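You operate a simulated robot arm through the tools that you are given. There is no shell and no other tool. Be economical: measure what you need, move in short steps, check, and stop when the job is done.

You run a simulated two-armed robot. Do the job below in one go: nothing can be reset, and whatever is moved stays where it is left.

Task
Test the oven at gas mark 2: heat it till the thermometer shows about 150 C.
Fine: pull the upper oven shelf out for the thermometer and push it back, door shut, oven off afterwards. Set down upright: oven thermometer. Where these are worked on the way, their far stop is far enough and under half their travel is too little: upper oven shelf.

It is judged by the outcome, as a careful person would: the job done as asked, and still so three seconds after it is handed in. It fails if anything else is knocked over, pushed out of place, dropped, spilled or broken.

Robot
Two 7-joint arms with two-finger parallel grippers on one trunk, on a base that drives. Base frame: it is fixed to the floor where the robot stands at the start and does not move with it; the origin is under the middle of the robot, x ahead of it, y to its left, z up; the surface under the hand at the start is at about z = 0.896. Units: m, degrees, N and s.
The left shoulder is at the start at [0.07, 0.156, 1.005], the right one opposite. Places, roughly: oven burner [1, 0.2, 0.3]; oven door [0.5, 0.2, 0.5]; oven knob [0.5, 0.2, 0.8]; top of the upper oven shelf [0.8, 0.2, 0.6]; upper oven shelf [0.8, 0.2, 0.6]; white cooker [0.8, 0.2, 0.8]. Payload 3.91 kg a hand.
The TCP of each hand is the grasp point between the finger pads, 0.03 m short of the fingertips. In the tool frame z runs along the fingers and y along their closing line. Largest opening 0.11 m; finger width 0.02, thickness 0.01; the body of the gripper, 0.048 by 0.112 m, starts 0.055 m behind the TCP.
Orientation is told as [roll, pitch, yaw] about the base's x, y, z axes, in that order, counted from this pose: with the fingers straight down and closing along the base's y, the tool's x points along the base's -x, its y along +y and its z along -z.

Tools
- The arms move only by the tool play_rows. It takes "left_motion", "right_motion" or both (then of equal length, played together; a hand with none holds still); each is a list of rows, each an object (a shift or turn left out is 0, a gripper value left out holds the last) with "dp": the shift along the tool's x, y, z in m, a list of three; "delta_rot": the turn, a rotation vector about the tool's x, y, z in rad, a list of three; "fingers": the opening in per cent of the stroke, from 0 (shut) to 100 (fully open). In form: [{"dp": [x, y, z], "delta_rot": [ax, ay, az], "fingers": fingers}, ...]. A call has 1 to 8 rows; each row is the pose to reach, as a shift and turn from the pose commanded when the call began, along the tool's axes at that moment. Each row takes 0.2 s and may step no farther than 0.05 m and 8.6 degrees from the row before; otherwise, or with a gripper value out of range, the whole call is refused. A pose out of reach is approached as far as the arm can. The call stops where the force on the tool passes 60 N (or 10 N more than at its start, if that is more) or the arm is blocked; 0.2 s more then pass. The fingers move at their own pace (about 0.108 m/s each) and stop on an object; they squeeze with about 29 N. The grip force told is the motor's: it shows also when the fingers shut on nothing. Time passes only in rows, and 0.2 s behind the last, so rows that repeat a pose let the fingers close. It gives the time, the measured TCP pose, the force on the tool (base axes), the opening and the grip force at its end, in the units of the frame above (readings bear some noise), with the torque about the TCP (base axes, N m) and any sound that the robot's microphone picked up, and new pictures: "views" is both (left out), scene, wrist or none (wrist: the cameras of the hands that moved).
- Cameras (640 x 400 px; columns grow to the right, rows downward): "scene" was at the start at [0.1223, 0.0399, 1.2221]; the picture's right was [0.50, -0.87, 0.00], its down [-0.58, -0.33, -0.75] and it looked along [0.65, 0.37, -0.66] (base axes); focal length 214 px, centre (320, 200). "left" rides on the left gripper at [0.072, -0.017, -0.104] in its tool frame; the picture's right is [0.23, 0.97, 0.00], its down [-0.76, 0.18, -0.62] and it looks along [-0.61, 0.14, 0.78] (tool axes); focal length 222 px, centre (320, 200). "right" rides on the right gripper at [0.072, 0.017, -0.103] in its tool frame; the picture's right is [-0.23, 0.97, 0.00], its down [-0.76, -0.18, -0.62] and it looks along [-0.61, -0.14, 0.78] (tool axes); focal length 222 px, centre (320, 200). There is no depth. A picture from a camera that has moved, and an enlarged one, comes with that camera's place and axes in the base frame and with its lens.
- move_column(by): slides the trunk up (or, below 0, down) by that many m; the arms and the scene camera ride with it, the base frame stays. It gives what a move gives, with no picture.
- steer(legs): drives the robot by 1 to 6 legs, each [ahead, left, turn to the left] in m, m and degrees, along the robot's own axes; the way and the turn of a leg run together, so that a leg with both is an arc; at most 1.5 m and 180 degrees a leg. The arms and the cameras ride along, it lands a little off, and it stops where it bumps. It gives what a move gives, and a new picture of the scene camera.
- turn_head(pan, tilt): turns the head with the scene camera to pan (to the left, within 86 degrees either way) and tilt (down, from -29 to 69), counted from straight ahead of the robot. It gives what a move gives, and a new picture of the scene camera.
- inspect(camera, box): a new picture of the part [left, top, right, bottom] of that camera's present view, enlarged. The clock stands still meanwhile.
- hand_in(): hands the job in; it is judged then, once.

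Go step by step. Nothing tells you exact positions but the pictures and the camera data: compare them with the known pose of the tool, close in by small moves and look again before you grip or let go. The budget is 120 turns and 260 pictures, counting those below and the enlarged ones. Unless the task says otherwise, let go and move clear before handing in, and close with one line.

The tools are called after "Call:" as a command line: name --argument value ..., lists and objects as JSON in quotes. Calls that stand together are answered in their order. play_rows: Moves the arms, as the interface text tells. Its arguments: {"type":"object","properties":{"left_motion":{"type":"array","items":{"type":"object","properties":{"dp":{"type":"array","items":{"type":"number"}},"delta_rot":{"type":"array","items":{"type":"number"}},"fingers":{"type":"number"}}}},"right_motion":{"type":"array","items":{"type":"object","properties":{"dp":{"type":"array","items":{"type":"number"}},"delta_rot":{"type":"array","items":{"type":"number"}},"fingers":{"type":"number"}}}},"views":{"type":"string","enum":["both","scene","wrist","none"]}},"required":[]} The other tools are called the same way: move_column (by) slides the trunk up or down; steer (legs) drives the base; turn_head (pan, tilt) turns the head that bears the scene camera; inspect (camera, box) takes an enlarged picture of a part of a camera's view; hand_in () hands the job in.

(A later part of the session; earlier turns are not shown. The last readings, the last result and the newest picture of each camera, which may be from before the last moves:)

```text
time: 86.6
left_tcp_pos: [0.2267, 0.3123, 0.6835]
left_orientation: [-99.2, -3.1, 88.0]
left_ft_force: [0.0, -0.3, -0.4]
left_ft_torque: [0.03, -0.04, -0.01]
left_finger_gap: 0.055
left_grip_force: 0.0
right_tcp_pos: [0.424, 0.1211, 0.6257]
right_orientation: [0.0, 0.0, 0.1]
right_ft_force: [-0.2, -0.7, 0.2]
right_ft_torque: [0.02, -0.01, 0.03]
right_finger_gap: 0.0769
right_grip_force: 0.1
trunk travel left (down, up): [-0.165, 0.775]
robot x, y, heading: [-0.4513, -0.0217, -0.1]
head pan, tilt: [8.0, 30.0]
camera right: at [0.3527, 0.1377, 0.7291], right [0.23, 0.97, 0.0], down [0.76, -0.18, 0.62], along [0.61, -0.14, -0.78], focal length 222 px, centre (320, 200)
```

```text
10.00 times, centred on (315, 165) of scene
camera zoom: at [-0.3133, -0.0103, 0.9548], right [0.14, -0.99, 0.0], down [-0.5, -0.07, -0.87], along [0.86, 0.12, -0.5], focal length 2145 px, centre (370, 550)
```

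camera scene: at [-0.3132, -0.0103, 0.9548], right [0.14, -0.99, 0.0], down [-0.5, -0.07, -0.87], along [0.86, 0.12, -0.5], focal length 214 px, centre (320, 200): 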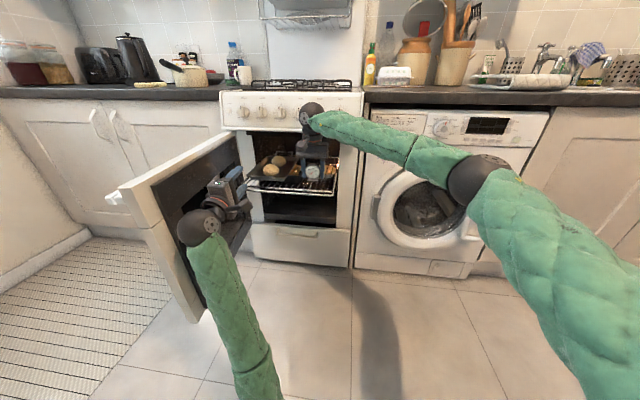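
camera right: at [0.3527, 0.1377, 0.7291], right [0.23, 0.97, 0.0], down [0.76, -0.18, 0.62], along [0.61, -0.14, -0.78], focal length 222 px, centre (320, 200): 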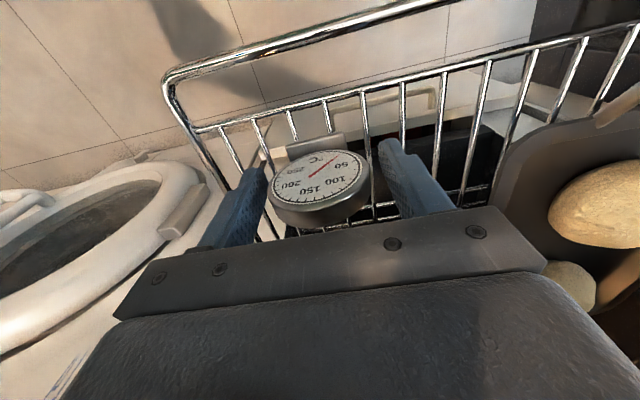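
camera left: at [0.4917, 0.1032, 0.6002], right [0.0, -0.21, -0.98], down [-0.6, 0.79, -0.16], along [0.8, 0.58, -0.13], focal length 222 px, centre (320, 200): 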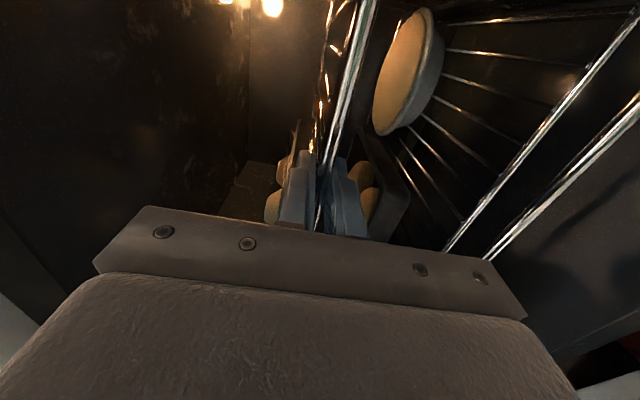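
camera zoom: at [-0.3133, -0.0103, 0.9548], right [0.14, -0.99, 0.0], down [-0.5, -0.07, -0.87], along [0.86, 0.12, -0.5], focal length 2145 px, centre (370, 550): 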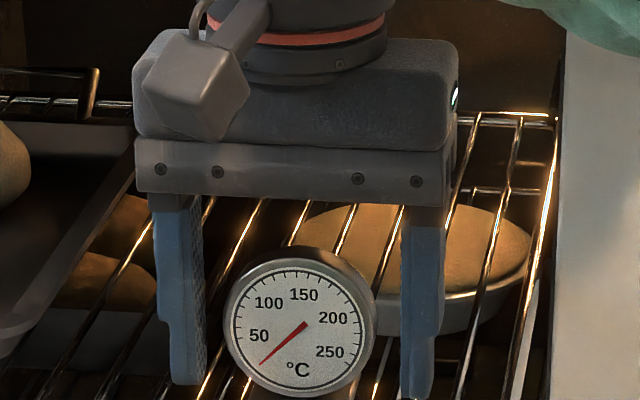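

The thermometer stands on its own. I lift the right hand clear and withdraw it to the robot's right.

Call:
play_rows --right_motion '[{"dp": [0, 0, -0.02]}, {"dp": [0, 0, -0.05]}, {"dp": [0, 0, -0.09]}, {"dp": [0.03, 0, -0.12]}, {"dp": [0.075, -0.01, -0.13]}, {"dp": [0.12, -0.02, -0.13]}, {"dp": [0.16, -0.04, -0.13]}, {"dp": [0.19, -0.07, -0.13]}]' --views "none"

Call:
play_rows --right_motion '[{"dp": [0.03, -0.04, 0]}, {"dp": [0.06, -0.08, 0]}, {"dp": [0.08, -0.12, 0]}, {"dp": [0.08, -0.165, 0]}, {"dp": [0.08, -0.21, 0]}, {"dp": [0.08, -0.25, 0]}]' --views "scene"

Call:
inspect --camera "scene" --box '[230, 110, 370, 230]'

```text
time: 88.4
left_tcp_pos: [0.2269, 0.3112, 0.6835]
left_orientation: [-99.2, -3.1, 87.9]
left_ft_force: [-0.4, 0.3, -0.9]
left_ft_torque: [0.0, -0.03, -0.01]
left_finger_gap: 0.0554
left_grip_force: 0.1
right_tcp_pos: [0.2334, 0.0514, 0.7551]
right_orientation: [-0.1, 0.1, -0.1]
right_ft_force: [-0.7, 0.6, 0.0]
right_ft_torque: [-0.05, 0.02, 0.02]
right_finger_gap: 0.0769
right_grip_force: 0.1
trunk travel left (down, up): [-0.165, 0.775]
robot x, y, heading: [-0.4517, -0.0216, 0.1]
head pan, tilt: [8.0, 30.0]
```

```text
time: 89.8
left_tcp_pos: [0.2273, 0.3125, 0.6808]
left_orientation: [-99.1, -3.1, 88.0]
left_ft_force: [0.1, -1.0, -1.4]
left_ft_torque: [0.01, 0.0, 0.02]
left_finger_gap: 0.0551
left_grip_force: 0.1
right_tcp_pos: [0.1537, -0.1979, 0.7547]
right_orientation: [0.0, 0.0, 0.0]
right_ft_force: [-0.3, 0.2, -0.2]
right_ft_torque: [-0.03, -0.01, -0.01]
right_finger_gap: 0.0769
right_grip_force: 0.1
trunk travel left (down, up): [-0.165, 0.775]
robot x, y, heading: [-0.4512, -0.02, 0.1]
head pan, tilt: [8.0, 30.0]
camera scene: at [-0.3133, -0.01, 0.9549], right [0.14, -0.99, 0.0], down [-0.5, -0.07, -0.87], along [0.86, 0.12, -0.5], focal length 214 px, centre (320, 200)
```

scene: 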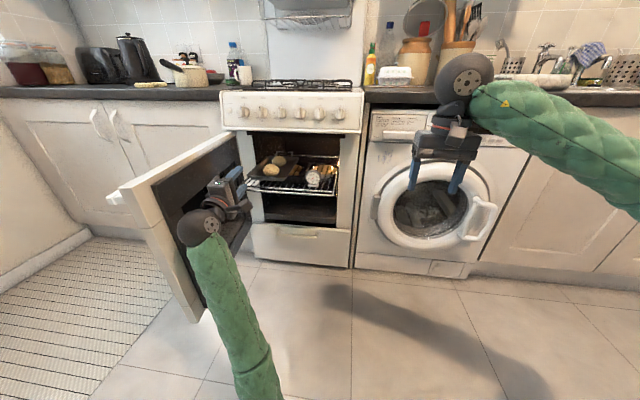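

```text
3.33 times, centred on (300, 170) of scene
camera zoom: at [-0.3133, -0.01, 0.9549], right [0.14, -0.99, 0.0], down [-0.5, -0.07, -0.87], along [0.86, 0.12, -0.5], focal length 715 px, centre (387, 300)
```

zoom: 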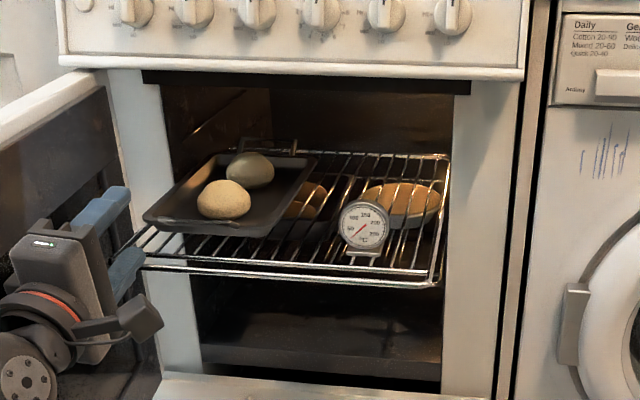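

The thermometer stands upright. I back the robot up 10 cm to give the left arm room and bring the left hand level in front of the shelf's bar.

Call:
steer --legs '[[-0.1, 0, 0]]'

Call:
play_rows --left_motion '[{"dp": [0.015, 0.017, 0.02], "delta_rot": [-0.04, 0, 0]}, {"dp": [0.03, 0.034, 0.04], "delta_rot": [-0.08, 0, 0]}, {"dp": [0.05, 0.055, 0.06], "delta_rot": [-0.12, 0, 0]}, {"dp": [0.07, 0.075, 0.085], "delta_rot": [-0.157, 0, 0]}, {"dp": [0.09, 0.095, 0.11], "delta_rot": [-0.157, 0, 0]}, {"dp": [0.105, 0.112, 0.135], "delta_rot": [-0.157, 0, 0]}, {"dp": [0.11, 0.122, 0.153], "delta_rot": [-0.157, 0, 0]}, {"dp": [0.11, 0.122, 0.153], "delta_rot": [-0.157, 0, 0]}]'

```text
time: 91.0
left_tcp_pos: [0.1254, 0.3109, 0.6818]
left_orientation: [-99.1, -3.1, 88.1]
left_ft_force: [0.1, 0.3, 1.0]
left_ft_torque: [0.01, 0.02, 0.01]
left_finger_gap: 0.0551
left_grip_force: 0.1
right_tcp_pos: [0.0545, -0.1983, 0.7552]
right_orientation: [0.0, 0.0, 0.1]
right_ft_force: [0.1, 0.5, -0.2]
right_ft_torque: [0.0, 0.0, 0.0]
right_finger_gap: 0.0769
right_grip_force: 0.0
trunk travel left (down, up): [-0.165, 0.775]
robot x, y, heading: [-0.5542, -0.0207, -0.3]
head pan, tilt: [8.0, 30.0]
camera scene: at [-0.4143, -0.0103, 0.9548], right [0.14, -0.99, 0.0], down [-0.5, -0.07, -0.87], along [0.86, 0.12, -0.5], focal length 214 px, centre (320, 200)
```

scene: 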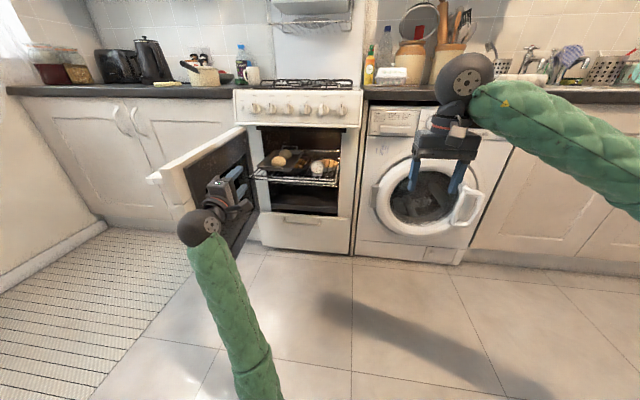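

```text
time: 92.3
left_tcp_pos: [0.2586, 0.2727, 0.6004]
left_orientation: [-90.2, -11.2, 91.1]
left_ft_force: [0.0, 0.0, 0.1]
left_ft_torque: [0.01, 0.02, -0.02]
left_finger_gap: 0.0549
left_grip_force: 0.0
right_tcp_pos: [0.0525, -0.1977, 0.7549]
right_orientation: [0.0, 0.0, 0.1]
right_ft_force: [0.6, 0.9, -0.3]
right_ft_torque: [0.03, -0.02, 0.05]
right_finger_gap: 0.0769
right_grip_force: 0.0
trunk travel left (down, up): [-0.165, 0.775]
robot x, y, heading: [-0.5573, -0.0191, -0.0]
head pan, tilt: [8.0, 30.0]
stopped in row 6 (left hand): the arm was blocked; the commanded pose is now the measured one
camera scene: at [-0.4147, -0.0101, 0.9548], right [0.14, -0.99, 0.0], down [-0.5, -0.07, -0.87], along [0.86, 0.12, -0.5], focal length 214 px, centre (320, 200)
camera left: at [0.1574, 0.1965, 0.601], right [0.0, -0.03, -1.0], down [-0.64, 0.77, -0.03], along [0.77, 0.64, -0.02], focal length 222 px, centre (320, 200)
```

scene: 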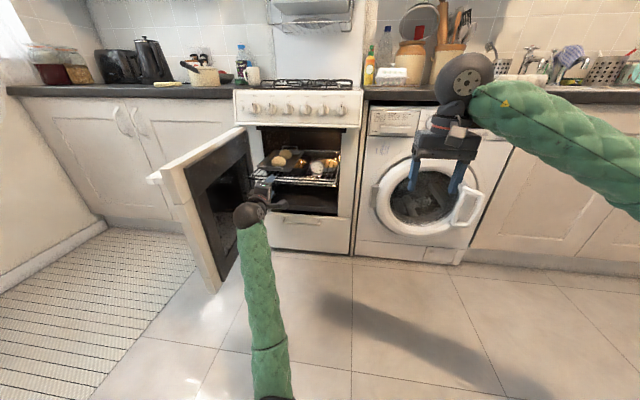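
left: 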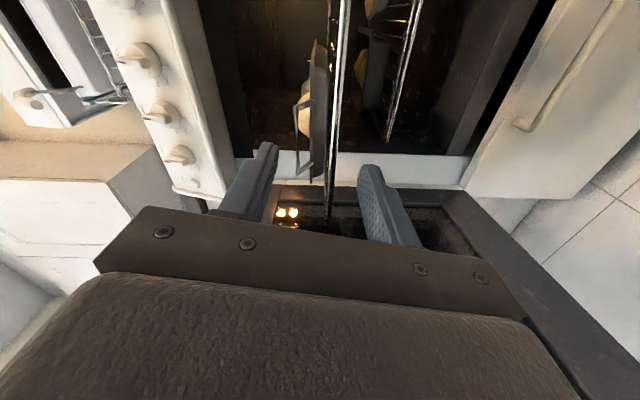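

The left arm's wrist is near a limit, but the bar already lines up between the fingers. I use the base and trunk: shift right 5 cm, down 1.6 cm, then forward.

Call:
move_column --by -0.017

Call:
steer --legs '[[0, -0.06, 0], [0.08, 0, 0]]'

Call:
inspect --camera "left" --box '[0, 0, 640, 400]'

Call:
inspect --camera "scene" --box '[230, 110, 370, 230]'

```text
time: 93.0
left_tcp_pos: [0.2598, 0.2733, 0.5847]
left_orientation: [-90.4, -11.2, 91.3]
left_ft_force: [0.5, 0.0, 0.5]
left_ft_torque: [0.01, -0.01, 0.01]
left_finger_gap: 0.0549
left_grip_force: 0.0
right_tcp_pos: [0.053, -0.1981, 0.7384]
right_orientation: [0.0, 0.1, 0.1]
right_ft_force: [-0.2, -0.1, 0.5]
right_ft_torque: [0.01, 0.02, 0.02]
right_finger_gap: 0.077
right_grip_force: 0.0
trunk travel left (down, up): [-0.148, 0.792]
robot x, y, heading: [-0.5552, -0.0205, 0.0]
head pan, tilt: [8.0, 30.0]
```

```text
time: 94.6
left_tcp_pos: [0.3396, 0.213, 0.5858]
left_orientation: [-90.4, -11.2, 91.3]
left_ft_force: [-0.5, 0.5, -0.5]
left_ft_torque: [-0.02, -0.02, 0.0]
left_finger_gap: 0.0549
left_grip_force: 0.1
right_tcp_pos: [0.1331, -0.2578, 0.7376]
right_orientation: [0.0, 0.0, 0.2]
right_ft_force: [-0.7, 1.4, -0.6]
right_ft_torque: [-0.01, -0.01, 0.02]
right_finger_gap: 0.077
right_grip_force: 0.1
trunk travel left (down, up): [-0.148, 0.792]
robot x, y, heading: [-0.4711, -0.0808, -0.3]
head pan, tilt: [8.0, 30.0]
camera scene: at [-0.334, -0.0704, 0.9378], right [0.14, -0.99, 0.0], down [-0.5, -0.07, -0.87], along [0.86, 0.12, -0.5], focal length 214 px, centre (320, 200)
```

scene: 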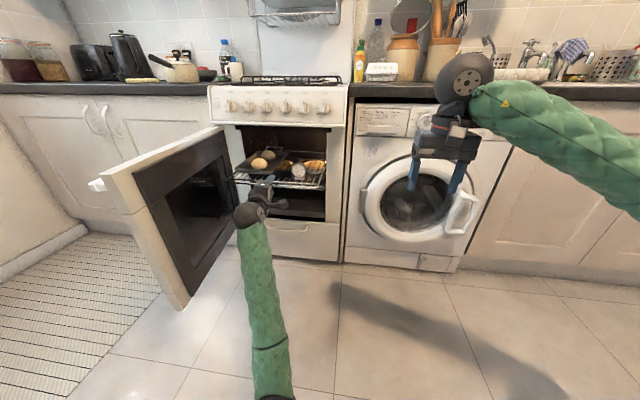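

```text
1.00 times, centred on (320, 200) of left (not enlarged: the box is as wide or as high as the picture)
camera zoom: at [0.2384, 0.1364, 0.5858], right [0.01, -0.04, -1.0], down [-0.64, 0.77, -0.03], along [0.77, 0.64, -0.02], focal length 222 px, centre (320, 200)
```

zoom: 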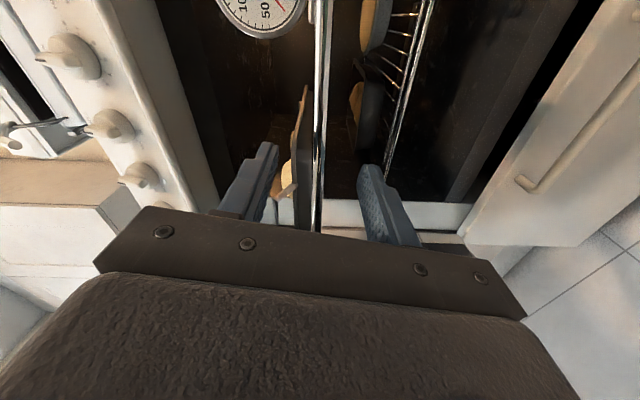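

```text
3.33 times, centred on (300, 170) of scene
camera zoom: at [-0.334, -0.0704, 0.9378], right [0.14, -0.99, 0.0], down [-0.5, -0.07, -0.87], along [0.86, 0.12, -0.5], focal length 715 px, centre (387, 300)
```

zoom: 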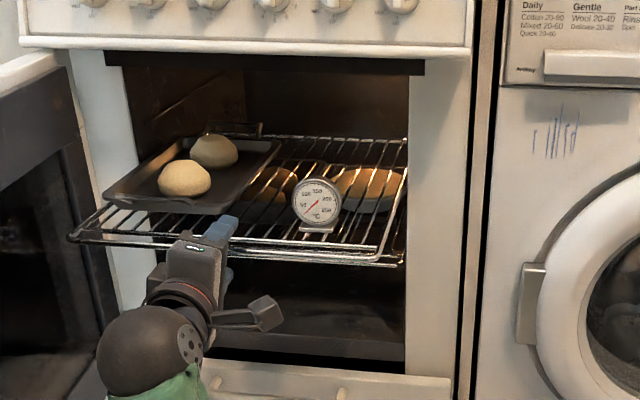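

The bar is between the fingers. I go 2 cm closer and grip it.

Call:
steer --legs '[[0.02, 0, 0]]'

Call:
play_rows --left_motion '[{"fingers": 0}, {"fingers": 0}, {"fingers": 0}, {"fingers": 0}]' --views "wrist"

```text
time: 95.4
left_tcp_pos: [0.3601, 0.2128, 0.5855]
left_orientation: [-90.4, -11.1, 91.3]
left_ft_force: [0.6, 0.4, -0.8]
left_ft_torque: [0.0, 0.03, 0.02]
left_finger_gap: 0.055
left_grip_force: 0.1
right_tcp_pos: [0.1535, -0.257, 0.7378]
right_orientation: [0.0, 0.0, 0.2]
right_ft_force: [-0.4, 0.1, -0.8]
right_ft_torque: [0.05, 0.01, -0.02]
right_finger_gap: 0.0771
right_grip_force: 0.1
trunk travel left (down, up): [-0.148, 0.792]
robot x, y, heading: [-0.4533, -0.0787, -0.0]
head pan, tilt: [8.0, 30.0]
camera scene: at [-0.3137, -0.0703, 0.9376], right [0.14, -0.99, 0.0], down [-0.5, -0.07, -0.87], along [0.86, 0.12, -0.5], focal length 214 px, centre (320, 200)
```

scene: 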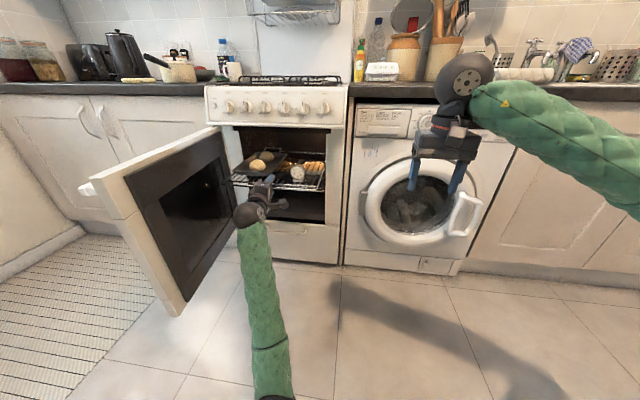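

```text
time: 96.4
left_tcp_pos: [0.3596, 0.2136, 0.5862]
left_orientation: [-90.4, -11.1, 91.3]
left_ft_force: [4.6, -0.8, 8.0]
left_ft_torque: [-1.01, -0.2, -0.28]
left_finger_gap: 0.0114
left_grip_force: 45.6
right_tcp_pos: [0.1548, -0.2583, 0.7381]
right_orientation: [0.0, 0.0, 0.3]
right_ft_force: [-0.5, -0.8, 0.3]
right_ft_torque: [0.03, 0.0, -0.01]
right_finger_gap: 0.0768
right_grip_force: 0.0
trunk travel left (down, up): [-0.148, 0.792]
robot x, y, heading: [-0.4555, -0.0834, 0.0]
head pan, tilt: [8.0, 30.0]
camera left: at [0.2586, 0.1366, 0.5868], right [0.01, -0.04, -1.0], down [-0.64, 0.77, -0.03], along [0.77, 0.64, -0.02], focal length 222 px, centre (320, 200)
```

left: 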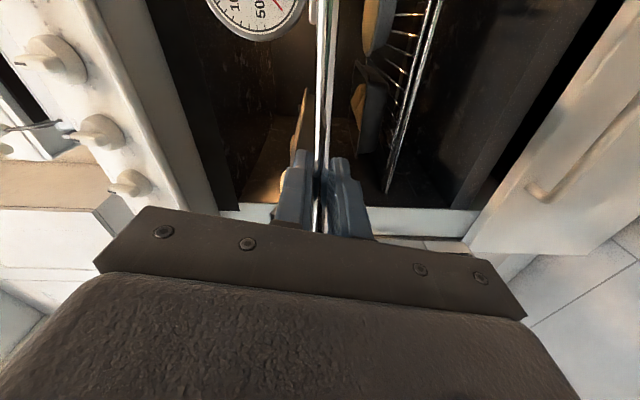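

Gripped. I push with the base in two gentle stages, checking the thermometer.

Call:
steer --legs '[[0.06, 0, 0]]'

Call:
steer --legs '[[0.08, 0, 0]]'

Call:
inspect --camera "scene" --box '[220, 110, 360, 230]'

```text
time: 97.4
left_tcp_pos: [0.4204, 0.2126, 0.5857]
left_orientation: [-90.6, -11.1, 91.3]
left_ft_force: [-1.9, -2.6, 9.4]
left_ft_torque: [-0.98, -0.19, 0.1]
left_finger_gap: 0.0113
left_grip_force: 44.8
right_tcp_pos: [0.2133, -0.2584, 0.7374]
right_orientation: [0.0, 0.0, 0.2]
right_ft_force: [-0.4, 0.2, 1.2]
right_ft_torque: [0.03, 0.0, 0.01]
right_finger_gap: 0.0771
right_grip_force: 0.0
trunk travel left (down, up): [-0.148, 0.792]
robot x, y, heading: [-0.3925, -0.081, 0.1]
head pan, tilt: [8.0, 30.0]
camera scene: at [-0.2534, -0.0704, 0.9379], right [0.14, -0.99, 0.0], down [-0.49, -0.07, -0.87], along [0.86, 0.12, -0.5], focal length 214 px, centre (320, 200)
```

scene: 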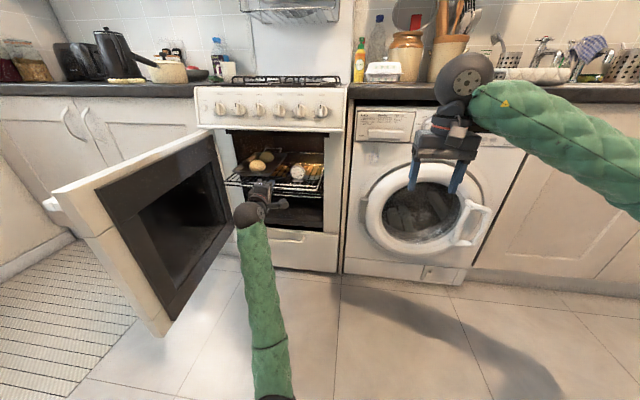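

```text
time: 98.4
left_tcp_pos: [0.5016, 0.213, 0.5861]
left_orientation: [-90.5, -11.2, 91.3]
left_ft_force: [-0.4, -1.4, 5.7]
left_ft_torque: [-0.99, -0.17, 0.03]
left_finger_gap: 0.0113
left_grip_force: 44.7
right_tcp_pos: [0.2959, -0.2578, 0.7387]
right_orientation: [0.0, 0.1, 0.0]
right_ft_force: [-0.7, -0.1, 0.0]
right_ft_torque: [-0.01, -0.03, -0.01]
right_finger_gap: 0.0771
right_grip_force: 0.0
trunk travel left (down, up): [-0.148, 0.792]
robot x, y, heading: [-0.312, -0.0819, 0.2]
head pan, tilt: [8.0, 30.0]
camera scene: at [-0.1719, -0.0702, 0.9379], right [0.14, -0.99, 0.0], down [-0.5, -0.07, -0.87], along [0.86, 0.12, -0.5], focal length 214 px, centre (320, 200)
```

scene: 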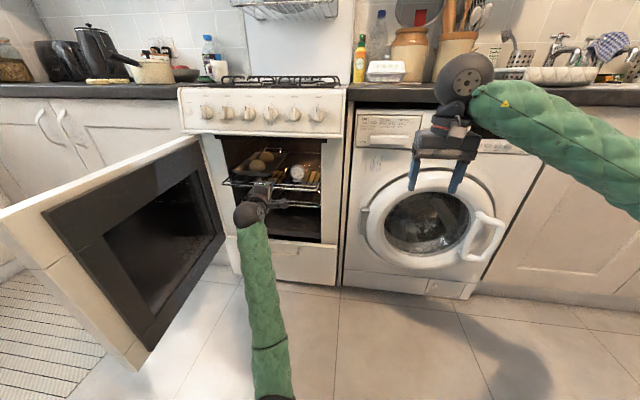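

```text
3.33 times, centred on (290, 170) of scene
camera zoom: at [-0.1719, -0.0702, 0.9379], right [0.14, -0.99, 0.0], down [-0.5, -0.07, -0.87], along [0.86, 0.12, -0.5], focal length 715 px, centre (420, 300)
```

zoom: 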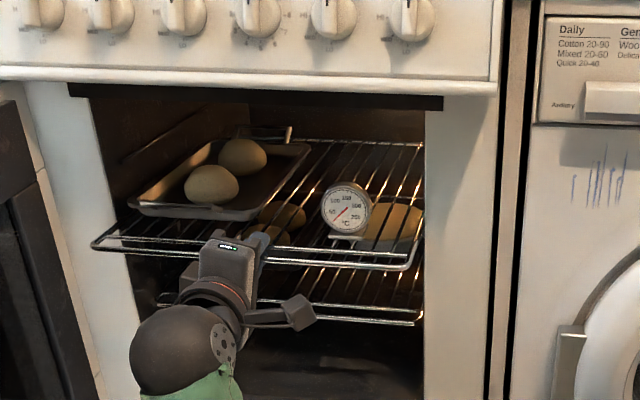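

All stays upright. I push 8 cm more.

Call:
steer --legs '[[0.08, 0, 0]]'

Call:
play_rows --left_motion '[{"dp": [0, 0, 0.006]}, {"dp": [0, 0, 0.012]}, {"dp": [0, 0, 0.018]}, {"dp": [0, 0, 0.024]}, {"dp": [0, 0, 0.03]}]' --views "none"

Call:
inspect --camera "scene" --box '[200, 110, 360, 240]'

```text
time: 99.5
left_tcp_pos: [0.581, 0.2129, 0.5863]
left_orientation: [-90.5, -11.1, 91.3]
left_ft_force: [-1.8, 1.3, 3.7]
left_ft_torque: [-1.0, -0.16, 0.08]
left_finger_gap: 0.012
left_grip_force: 44.8
right_tcp_pos: [0.3756, -0.2575, 0.7387]
right_orientation: [-0.1, 0.0, 0.1]
right_ft_force: [0.2, -0.5, -1.0]
right_ft_torque: [-0.01, -0.01, -0.02]
right_finger_gap: 0.0772
right_grip_force: 0.1
trunk travel left (down, up): [-0.148, 0.792]
robot x, y, heading: [-0.232, -0.0807, 0.5]
head pan, tilt: [8.0, 30.0]
camera scene: at [-0.0918, -0.07, 0.9378], right [0.14, -0.99, 0.0], down [-0.5, -0.07, -0.87], along [0.86, 0.12, -0.5], focal length 214 px, centre (320, 200)
```

scene: 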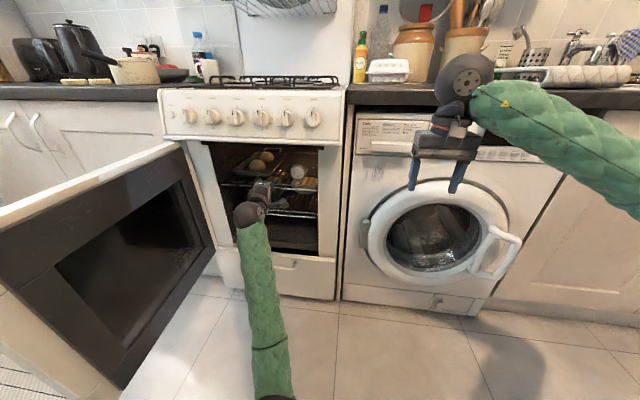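

```text
time: 100.7
left_tcp_pos: [0.6106, 0.2157, 0.5869]
left_orientation: [-90.5, -11.1, 91.5]
left_ft_force: [-38.2, -2.4, -9.1]
left_ft_torque: [-0.99, -0.11, 0.05]
left_finger_gap: 0.0118
left_grip_force: 45.0
right_tcp_pos: [0.3754, -0.2563, 0.7375]
right_orientation: [0.0, -0.1, 0.2]
right_ft_force: [0.6, -0.4, 0.8]
right_ft_torque: [0.01, -0.01, -0.05]
right_finger_gap: 0.0769
right_grip_force: 0.0
trunk travel left (down, up): [-0.148, 0.792]
robot x, y, heading: [-0.2342, -0.0792, -0.0]
head pan, tilt: [8.0, 30.0]
```

```text
3.08 times, centred on (280, 175) of scene
camera zoom: at [-0.0925, -0.0697, 0.9378], right [0.14, -0.99, 0.0], down [-0.49, -0.07, -0.87], along [0.86, 0.12, -0.5], focal length 660 px, centre (443, 277)
```

zoom: 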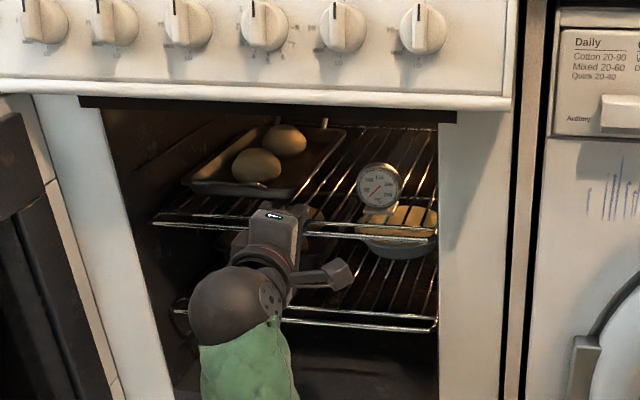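

Resistance of 38 N suggests the shelf is nearly home. I push gently a little more to confirm the stop.

Call:
play_rows --left_motion '[{"dp": [0, 0, 0.003]}, {"dp": [0, 0, 0.006]}, {"dp": [0, 0, 0.009]}, {"dp": [0, 0, 0.012]}, {"dp": [0, 0, 0.015]}]' --views "none"

Call:
inspect --camera "scene" --box '[200, 110, 360, 240]'

```text
time: 101.9
left_tcp_pos: [0.6264, 0.2163, 0.5861]
left_orientation: [-90.5, -11.4, 91.4]
left_ft_force: [-36.9, -5.6, -14.4]
left_ft_torque: [-1.0, -0.42, 0.2]
left_finger_gap: 0.0116
left_grip_force: 45.3
right_tcp_pos: [0.3754, -0.2576, 0.7377]
right_orientation: [0.0, 0.0, 0.2]
right_ft_force: [-0.3, 0.0, -0.4]
right_ft_torque: [-0.02, 0.01, -0.01]
right_finger_gap: 0.0769
right_grip_force: 0.1
trunk travel left (down, up): [-0.148, 0.792]
robot x, y, heading: [-0.2314, -0.0804, 0.2]
head pan, tilt: [8.0, 30.0]
```

```text
3.08 times, centred on (280, 175) of scene
camera zoom: at [-0.0919, -0.07, 0.9378], right [0.14, -0.99, 0.0], down [-0.5, -0.07, -0.87], along [0.86, 0.12, -0.5], focal length 660 px, centre (443, 277)
```

zoom: 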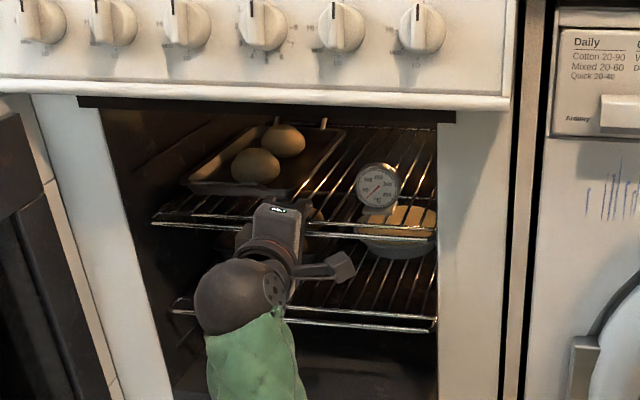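

The shelf stays put while the hand slid, so it is home against its stop and the thermometer is upright. I release, back out, and raise the trunk so the left hand can pass over the door to its outer side.

Call:
play_rows --left_motion '[{"fingers": 30}, {"fingers": 50}, {"fingers": 50}]' --views "none"

Call:
steer --legs '[[-0.22, 0, 0]]'

Call:
move_column --by 0.3

Call:
turn_head --pan 20 --tilt 42

```text
time: 102.7
left_tcp_pos: [0.6272, 0.2169, 0.5874]
left_orientation: [-90.6, -11.4, 91.5]
left_ft_force: [1.1, -0.7, 0.1]
left_ft_torque: [-0.05, 0.0, 0.03]
left_finger_gap: 0.055
left_grip_force: 0.1
right_tcp_pos: [0.3758, -0.2584, 0.7382]
right_orientation: [0.1, 0.0, 0.1]
right_ft_force: [-0.4, 0.8, 0.8]
right_ft_torque: [-0.01, 0.01, 0.01]
right_finger_gap: 0.077
right_grip_force: 0.1
trunk travel left (down, up): [-0.148, 0.792]
robot x, y, heading: [-0.229, -0.0799, -0.1]
head pan, tilt: [8.0, 30.0]
```

```text
time: 104.4
left_tcp_pos: [0.4079, 0.2159, 0.587]
left_orientation: [-90.5, -11.4, 91.4]
left_ft_force: [0.0, -0.1, 0.2]
left_ft_torque: [0.04, 0.0, -0.02]
left_finger_gap: 0.0549
left_grip_force: 0.0
right_tcp_pos: [0.1549, -0.2587, 0.7378]
right_orientation: [0.0, 0.0, 0.1]
right_ft_force: [-0.6, 0.0, 0.2]
right_ft_torque: [0.01, 0.0, 0.01]
right_finger_gap: 0.0766
right_grip_force: 0.0
trunk travel left (down, up): [-0.148, 0.792]
robot x, y, heading: [-0.4522, -0.0812, 0.1]
head pan, tilt: [8.0, 30.0]
camera scene: at [-0.3117, -0.0704, 0.9378], right [0.14, -0.99, 0.0], down [-0.5, -0.07, -0.87], along [0.86, 0.12, -0.5], focal length 214 px, centre (320, 200)
```

scene: 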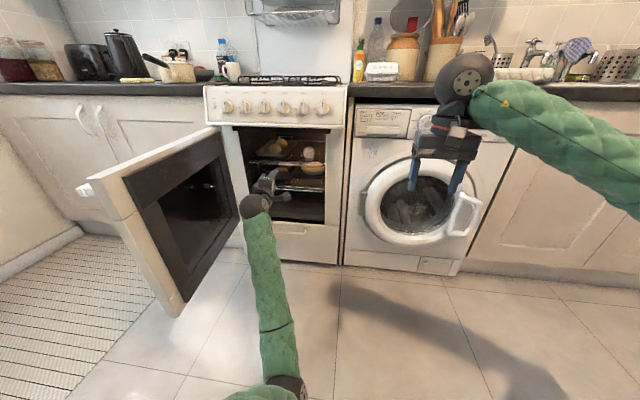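

```text
time: 107.4
left_tcp_pos: [0.4071, 0.2147, 0.8867]
left_orientation: [-90.4, -11.3, 91.4]
left_ft_force: [0.6, -0.3, 0.2]
left_ft_torque: [0.02, 0.03, 0.01]
left_finger_gap: 0.055
left_grip_force: 0.1
right_tcp_pos: [0.156, -0.258, 1.0376]
right_orientation: [0.0, 0.0, 0.1]
right_ft_force: [0.0, 0.4, -0.8]
right_ft_torque: [0.01, -0.02, 0.0]
right_finger_gap: 0.077
right_grip_force: 0.3
trunk travel left (down, up): [-0.448, 0.492]
robot x, y, heading: [-0.4488, -0.0804, -0.1]
head pan, tilt: [8.0, 30.0]
```

```text
time: 108.1
left_tcp_pos: [0.4066, 0.2145, 0.8871]
left_orientation: [-90.5, -11.4, 91.4]
left_ft_force: [0.5, -0.9, 0.1]
left_ft_torque: [-0.01, 0.02, 0.01]
left_finger_gap: 0.0551
left_grip_force: 0.1
right_tcp_pos: [0.1552, -0.2588, 1.0378]
right_orientation: [0.0, -0.1, 0.1]
right_ft_force: [-0.3, 0.5, -0.1]
right_ft_torque: [0.01, 0.0, -0.02]
right_finger_gap: 0.077
right_grip_force: 0.0
trunk travel left (down, up): [-0.448, 0.492]
robot x, y, heading: [-0.4491, -0.08, -0.1]
head pan, tilt: [20.0, 42.0]
camera scene: at [-0.3226, -0.0545, 1.2196], right [0.34, -0.94, 0.0], down [-0.63, -0.23, -0.74], along [0.7, 0.25, -0.67], focal length 214 px, centre (320, 200)
```

scene: 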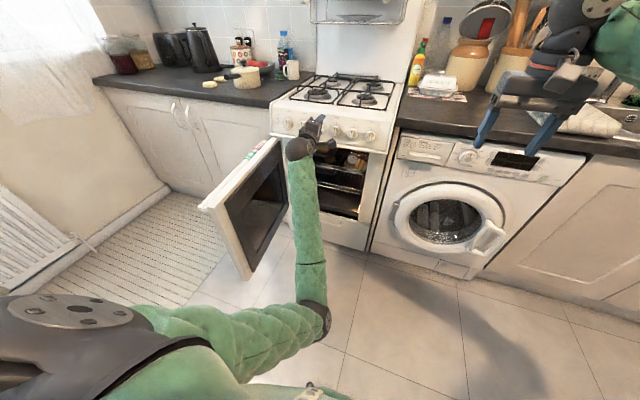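

The elbow hangs low, so crossing over the door is risky; instead I'll take the left hand back around the door's free end, the way it came. First I reverse 10 cm and draw the hand back.

Call:
steer --legs '[[-0.1, 0, 0]]'

Call:
play_rows --left_motion '[{"dp": [-0.01, 0.002, -0.04], "delta_rot": [0, 0, -0.03]}, {"dp": [-0.025, 0.005, -0.08], "delta_rot": [0, 0, -0.06]}, {"dp": [-0.04, 0.008, -0.12], "delta_rot": [0, 0, -0.09]}, {"dp": [-0.055, 0.011, -0.16], "delta_rot": [0, 0, -0.12]}, {"dp": [-0.07, 0.014, -0.2], "delta_rot": [0, 0, -0.15]}, {"dp": [-0.085, 0.017, -0.24], "delta_rot": [0, 0, -0.18]}, {"dp": [-0.1, 0.02, -0.28], "delta_rot": [0, 0, -0.19]}, {"dp": [-0.12, 0.024, -0.31], "delta_rot": [0, 0, -0.19]}]' --views "scene"

```text
time: 109.3
left_tcp_pos: [0.3043, 0.2148, 0.889]
left_orientation: [-90.6, -11.4, 91.4]
left_ft_force: [0.2, -0.1, 0.9]
left_ft_torque: [-0.02, -0.01, -0.01]
left_finger_gap: 0.0551
left_grip_force: 0.1
right_tcp_pos: [0.0526, -0.2593, 1.0402]
right_orientation: [0.1, -0.1, 0.0]
right_ft_force: [-0.5, 0.5, 0.0]
right_ft_torque: [-0.01, -0.04, 0.02]
right_finger_gap: 0.077
right_grip_force: 0.0
trunk travel left (down, up): [-0.448, 0.492]
robot x, y, heading: [-0.55, -0.081, -0.1]
head pan, tilt: [20.0, 42.0]
camera scene: at [-0.4257, -0.0545, 1.2198], right [0.34, -0.94, 0.0], down [-0.63, -0.23, -0.74], along [0.7, 0.25, -0.67], focal length 214 px, centre (320, 200)
```

scene: 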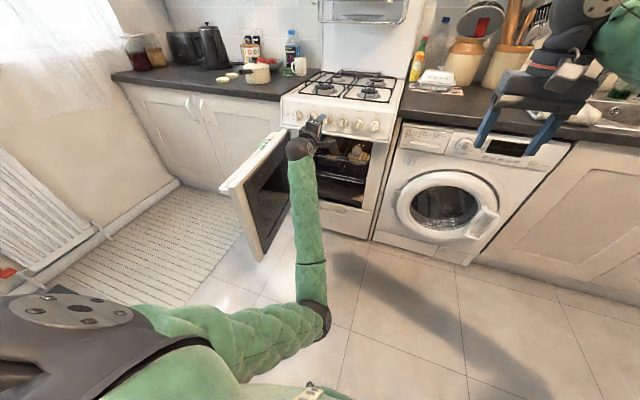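

```text
time: 111.1
left_tcp_pos: [0.0295, 0.3481, 0.8666]
left_orientation: [-90.6, -0.4, 91.1]
left_ft_force: [0.0, 0.5, -1.6]
left_ft_torque: [0.04, 0.05, 0.0]
left_finger_gap: 0.0551
left_grip_force: 0.0
left hand out of reach, approached as far as the arm can: row 7, 8
right_tcp_pos: [0.0538, -0.2583, 1.0391]
right_orientation: [0.0, 0.0, 0.0]
right_ft_force: [-0.4, 0.4, 0.1]
right_ft_torque: [0.04, -0.03, 0.0]
right_finger_gap: 0.077
right_grip_force: 0.1
trunk travel left (down, up): [-0.448, 0.492]
robot x, y, heading: [-0.5546, -0.0814, -0.1]
head pan, tilt: [20.0, 42.0]
camera scene: at [-0.4245, -0.0539, 1.2196], right [0.34, -0.94, 0.0], down [-0.63, -0.23, -0.74], along [0.7, 0.25, -0.67], focal length 214 px, centre (320, 200)
```

scene: 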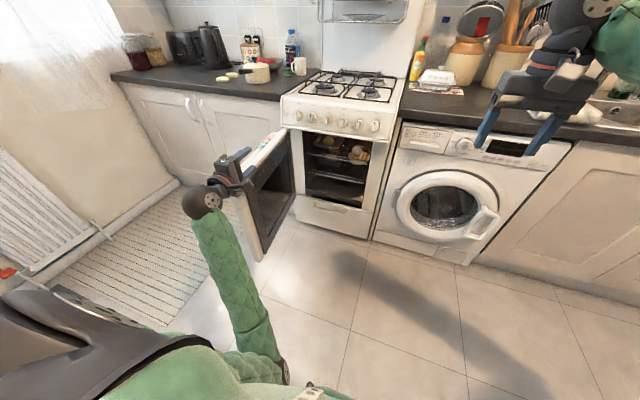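

Good. Now left around (above) the door's end to its outer side.

Call:
play_rows --left_motion '[{"dp": [-0.03, 0, -0.02]}, {"dp": [-0.07, 0, -0.04]}, {"dp": [-0.11, 0, -0.06]}, {"dp": [-0.15, 0, -0.07]}, {"dp": [-0.19, 0, -0.08]}, {"dp": [-0.23, 0, -0.08]}, {"dp": [-0.27, 0, -0.08]}, {"dp": [-0.3, 0, -0.07]}]' --views "scene"

```text
time: 112.9
left_tcp_pos: [-0.0466, 0.6516, 0.8702]
left_orientation: [-90.4, -0.5, 91.2]
left_ft_force: [-0.1, -0.4, 0.4]
left_ft_torque: [-0.02, 0.0, 0.02]
left_finger_gap: 0.055
left_grip_force: 0.1
right_tcp_pos: [0.055, -0.2578, 1.038]
right_orientation: [0.1, 0.0, 0.0]
right_ft_force: [-0.1, 0.3, 0.5]
right_ft_torque: [-0.02, 0.01, -0.03]
right_finger_gap: 0.077
right_grip_force: 0.0
trunk travel left (down, up): [-0.448, 0.492]
robot x, y, heading: [-0.5518, -0.0805, 0.1]
head pan, tilt: [20.0, 42.0]
camera scene: at [-0.424, -0.0541, 1.2195], right [0.34, -0.94, 0.0], down [-0.63, -0.23, -0.74], along [0.7, 0.25, -0.67], focal length 214 px, centre (320, 200)
```

scene: 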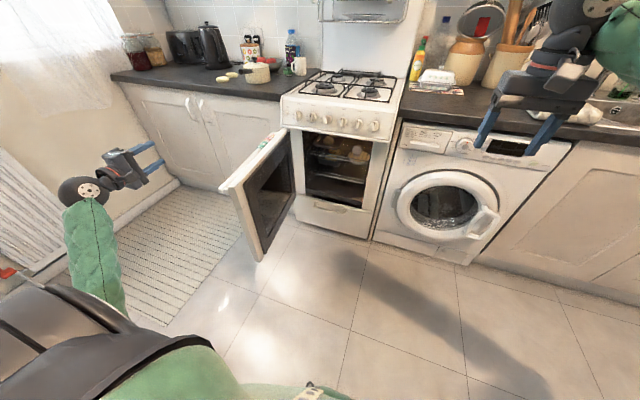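

Hand is on the door's outer side. I turn it to point at the door's face and lower the trunk to rail height.

Call:
play_rows --left_motion '[{"delta_rot": [0, 0.147, 0]}, {"delta_rot": [0, 0.294, 0]}, {"delta_rot": [0, 0.441, 0]}, {"delta_rot": [0, 0.588, 0]}, {"delta_rot": [0, 0.735, 0]}, {"delta_rot": [0, 0.882, 0]}, {"delta_rot": [0, 1.029, 0]}, {"delta_rot": [0, 1.176, 0]}]' --views "none"

Call:
play_rows --left_motion '[{"delta_rot": [0, 0.14, 0]}, {"delta_rot": [0, 0.28, 0]}, {"delta_rot": [0, 0.4, 0]}]' --views "none"

Call:
move_column --by -0.145

Call:
steer --legs '[[0.18, 0, 0]]'

```text
time: 114.7
left_tcp_pos: [-0.0477, 0.6516, 0.8701]
left_orientation: [-89.6, -0.6, 23.8]
left_ft_force: [0.2, 0.5, -0.8]
left_ft_torque: [0.01, 0.02, -0.01]
left_finger_gap: 0.0549
left_grip_force: 0.1
right_tcp_pos: [0.0541, -0.2577, 1.0383]
right_orientation: [0.1, 0.0, 0.1]
right_ft_force: [0.8, -0.3, -0.8]
right_ft_torque: [0.03, -0.04, 0.0]
right_finger_gap: 0.077
right_grip_force: 0.1
trunk travel left (down, up): [-0.448, 0.492]
robot x, y, heading: [-0.5503, -0.078, -0.1]
head pan, tilt: [20.0, 42.0]
```

```text
time: 115.5
left_tcp_pos: [-0.0481, 0.6512, 0.8704]
left_orientation: [-89.6, -0.5, 0.8]
left_ft_force: [0.2, -0.1, 0.1]
left_ft_torque: [0.0, 0.0, 0.01]
left_finger_gap: 0.0551
left_grip_force: 0.1
right_tcp_pos: [0.0526, -0.2585, 1.0387]
right_orientation: [0.0, -0.1, -0.1]
right_ft_force: [-0.3, -0.2, -0.3]
right_ft_torque: [0.02, -0.01, 0.01]
right_finger_gap: 0.0772
right_grip_force: 0.0
trunk travel left (down, up): [-0.448, 0.492]
robot x, y, heading: [-0.5515, -0.084, 0.2]
head pan, tilt: [20.0, 42.0]
```

```text
time: 117.2
left_tcp_pos: [-0.0461, 0.6504, 0.7256]
left_orientation: [-89.6, -0.4, 1.1]
left_ft_force: [-0.1, 0.6, -0.5]
left_ft_torque: [0.04, -0.06, -0.02]
left_finger_gap: 0.0551
left_grip_force: 0.1
right_tcp_pos: [0.0544, -0.2588, 0.8936]
right_orientation: [0.0, -0.1, -0.1]
right_ft_force: [-0.4, 0.3, 0.6]
right_ft_torque: [0.01, 0.02, 0.01]
right_finger_gap: 0.0773
right_grip_force: 0.1
trunk travel left (down, up): [-0.303, 0.637]
robot x, y, heading: [-0.5497, -0.0782, -0.0]
head pan, tilt: [20.0, 42.0]
```

```text
time: 118.7
left_tcp_pos: [0.1356, 0.6516, 0.7247]
left_orientation: [-89.6, -0.6, 1.0]
left_ft_force: [0.3, 0.1, 0.1]
left_ft_torque: [-0.01, 0.01, 0.02]
left_finger_gap: 0.0549
left_grip_force: 0.1
right_tcp_pos: [0.2362, -0.2587, 0.8934]
right_orientation: [0.0, 0.0, 0.0]
right_ft_force: [0.6, -0.1, 0.4]
right_ft_torque: [0.0, 0.01, -0.02]
right_finger_gap: 0.0769
right_grip_force: 0.0
trunk travel left (down, up): [-0.303, 0.637]
robot x, y, heading: [-0.3695, -0.0859, 0.1]
head pan, tilt: [20.0, 42.0]
camera scene: at [-0.242, -0.0543, 1.0744], right [0.34, -0.94, 0.0], down [-0.63, -0.23, -0.74], along [0.7, 0.25, -0.67], focal length 214 px, centre (320, 200)
```

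scene: 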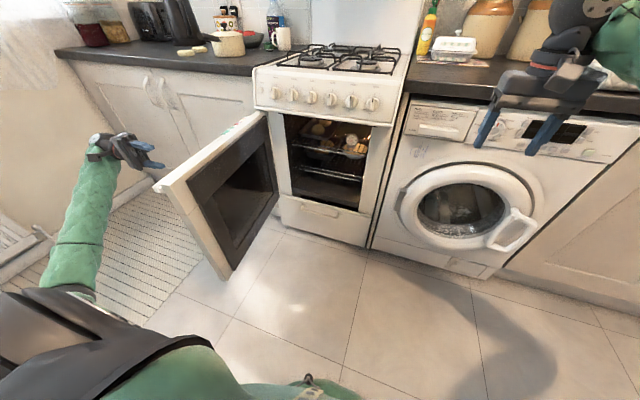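

Same pose as when I released the door. I approach, straddling the rail, until the fingertips meet the door.

Call:
play_rows --left_motion '[{"dp": [0, 0, 0.04]}, {"dp": [0, 0, 0.08]}, {"dp": [0, 0, 0.105]}, {"dp": [0, 0, 0.12]}, {"dp": [0, 0, 0.135]}, {"dp": [0, 0, 0.15]}]' --views "both"

```text
time: 120.1
left_tcp_pos: [0.1368, 0.5003, 0.7243]
left_orientation: [-89.3, -0.5, 1.1]
left_ft_force: [0.1, 0.3, 0.3]
left_ft_torque: [-0.03, -0.03, 0.0]
left_finger_gap: 0.0548
left_grip_force: 0.0
right_tcp_pos: [0.236, -0.2585, 0.8928]
right_orientation: [0.0, 0.0, -0.1]
right_ft_force: [0.1, -0.6, -0.6]
right_ft_torque: [-0.02, 0.01, 0.0]
right_finger_gap: 0.0769
right_grip_force: 0.1
trunk travel left (down, up): [-0.303, 0.637]
robot x, y, heading: [-0.3722, -0.0801, 0.2]
head pan, tilt: [20.0, 42.0]
camera scene: at [-0.2424, -0.0543, 1.0745], right [0.34, -0.94, 0.0], down [-0.63, -0.23, -0.74], along [0.7, 0.25, -0.67], focal length 214 px, centre (320, 200)
camera left: at [0.0635, 0.6026, 0.7401], right [-0.22, 0.01, -0.98], down [0.75, 0.64, -0.16], along [0.62, -0.77, -0.14], focal length 222 px, centre (320, 200)
```

scene: 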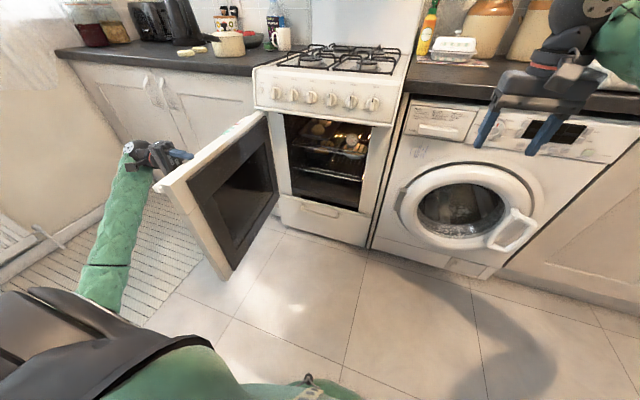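
left: 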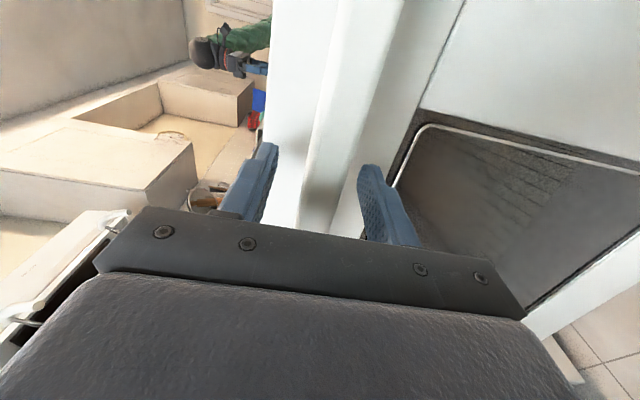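

The rail is straddled. I push along the closing arc.

Call:
play_rows --left_motion '[{"dp": [0.0014, 0, 0.03], "delta_rot": [0, -0.06, 0]}, {"dp": [0.0013, 0, 0.058], "delta_rot": [0, -0.12, 0]}, {"dp": [-0.0002, 0, 0.083], "delta_rot": [0, -0.18, 0]}, {"dp": [-0.0032, 0, 0.107], "delta_rot": [0, -0.24, 0]}, {"dp": [-0.0076, 0, 0.13], "delta_rot": [0, -0.3, 0]}, {"dp": [-0.0133, 0, 0.153], "delta_rot": [0, -0.36, 0]}, {"dp": [-0.0204, 0, 0.176], "delta_rot": [0, -0.42, 0]}, {"dp": [-0.029, 0, 0.198], "delta_rot": [0, -0.48, 0]}]' --views "scene"

```text
time: 121.9
left_tcp_pos: [0.17, 0.3036, 0.7219]
left_orientation: [-89.9, -0.6, 28.5]
left_ft_force: [0.0, 1.1, 0.1]
left_ft_torque: [0.03, 0.02, 0.02]
left_finger_gap: 0.0552
left_grip_force: 0.1
right_tcp_pos: [0.2351, -0.2595, 0.8933]
right_orientation: [0.0, 0.0, 0.0]
right_ft_force: [0.0, -0.8, 0.7]
right_ft_torque: [0.02, 0.0, 0.0]
right_finger_gap: 0.0772
right_grip_force: 0.0
trunk travel left (down, up): [-0.303, 0.637]
robot x, y, heading: [-0.3739, -0.0811, 0.3]
head pan, tilt: [20.0, 42.0]
camera scene: at [-0.2425, -0.0544, 1.0745], right [0.34, -0.94, 0.0], down [-0.63, -0.23, -0.74], along [0.7, 0.25, -0.67], focal length 214 px, centre (320, 200)
```

scene: 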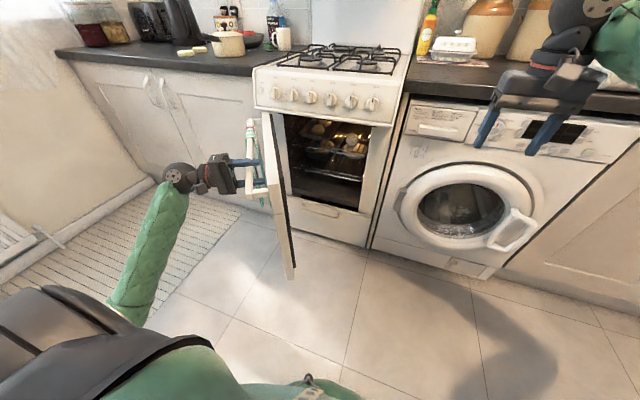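

Closing nicely; continue.

Call:
play_rows --left_motion '[{"dp": [0.0007, 0, 0.025], "delta_rot": [0, -0.06, 0]}, {"dp": [0, 0, 0.05], "delta_rot": [0, -0.12, 0]}, {"dp": [-0.0022, 0, 0.074], "delta_rot": [0, -0.18, 0]}, {"dp": [-0.0058, 0, 0.098], "delta_rot": [0, -0.24, 0]}, {"dp": [-0.0108, 0, 0.121], "delta_rot": [0, -0.3, 0]}, {"dp": [-0.0171, 0, 0.144], "delta_rot": [0, -0.36, 0]}, {"dp": [-0.025, 0, 0.167], "delta_rot": [0, -0.42, 0]}, {"dp": [-0.0341, 0, 0.189], "delta_rot": [0, -0.48, 0]}]' --views "scene"

```text
time: 123.7
left_tcp_pos: [0.2911, 0.1535, 0.7229]
left_orientation: [-90.2, -0.7, 56.1]
left_ft_force: [0.1, 0.3, 0.8]
left_ft_torque: [-0.02, -0.06, 0.01]
left_finger_gap: 0.055
left_grip_force: 0.0
right_tcp_pos: [0.2369, -0.2584, 0.8925]
right_orientation: [-0.1, 0.0, 0.0]
right_ft_force: [-0.5, -0.7, -0.5]
right_ft_torque: [0.03, 0.01, 0.03]
right_finger_gap: 0.0772
right_grip_force: 0.1
trunk travel left (down, up): [-0.303, 0.637]
robot x, y, heading: [-0.3667, -0.0786, 0.0]
head pan, tilt: [20.0, 42.0]
camera scene: at [-0.2424, -0.0543, 1.0745], right [0.34, -0.94, 0.0], down [-0.63, -0.23, -0.74], along [0.7, 0.25, -0.67], focal length 214 px, centre (320, 200)
```

scene: 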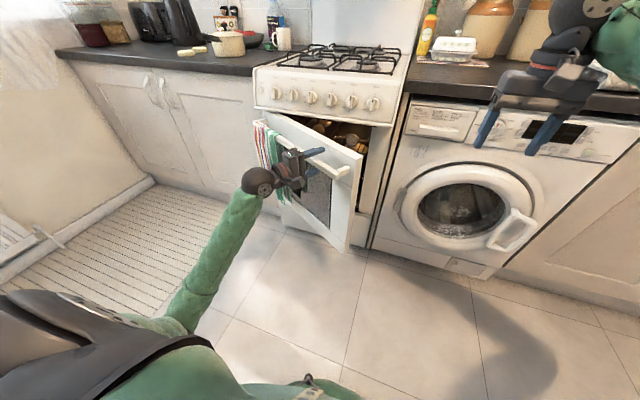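

About 33 degrees left. I narrow the fingers slightly and continue, slower at the end.

Call:
play_rows --left_motion '[{"dp": [0.0012, 0, 0.025], "delta_rot": [0, -0.06, 0], "fingers": 42}, {"dp": [0.0007, 0, 0.05], "delta_rot": [0, -0.12, 0]}, {"dp": [-0.0011, 0, 0.074], "delta_rot": [0, -0.18, 0]}, {"dp": [-0.0044, 0, 0.098], "delta_rot": [0, -0.24, 0]}, {"dp": [-0.009, 0, 0.121], "delta_rot": [0, -0.3, 0]}, {"dp": [-0.015, 0, 0.144], "delta_rot": [0, -0.36, 0]}, {"dp": [-0.0185, 0, 0.155], "delta_rot": [0, -0.39, 0]}, {"dp": [-0.0225, 0, 0.167], "delta_rot": [0, -0.42, 0]}]' --views "scene"

```text
time: 125.5
left_tcp_pos: [0.4429, 0.0788, 0.723]
left_orientation: [-90.4, -0.7, 80.1]
left_ft_force: [0.4, -0.4, -0.4]
left_ft_torque: [0.02, 0.01, -0.01]
left_finger_gap: 0.0458
left_grip_force: 0.1
right_tcp_pos: [0.2352, -0.2592, 0.8924]
right_orientation: [0.0, 0.0, 0.0]
right_ft_force: [-0.2, 0.5, 0.1]
right_ft_torque: [0.01, 0.03, 0.01]
right_finger_gap: 0.0769
right_grip_force: 0.1
trunk travel left (down, up): [-0.303, 0.637]
robot x, y, heading: [-0.3695, -0.0832, -0.0]
head pan, tilt: [20.0, 42.0]
camera scene: at [-0.2423, -0.0546, 1.0745], right [0.34, -0.94, 0.0], down [-0.63, -0.23, -0.74], along [0.7, 0.25, -0.67], focal length 214 px, centre (320, 200)
```

scene: 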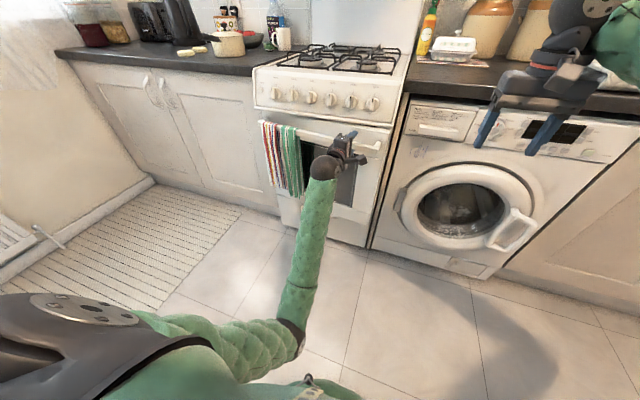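

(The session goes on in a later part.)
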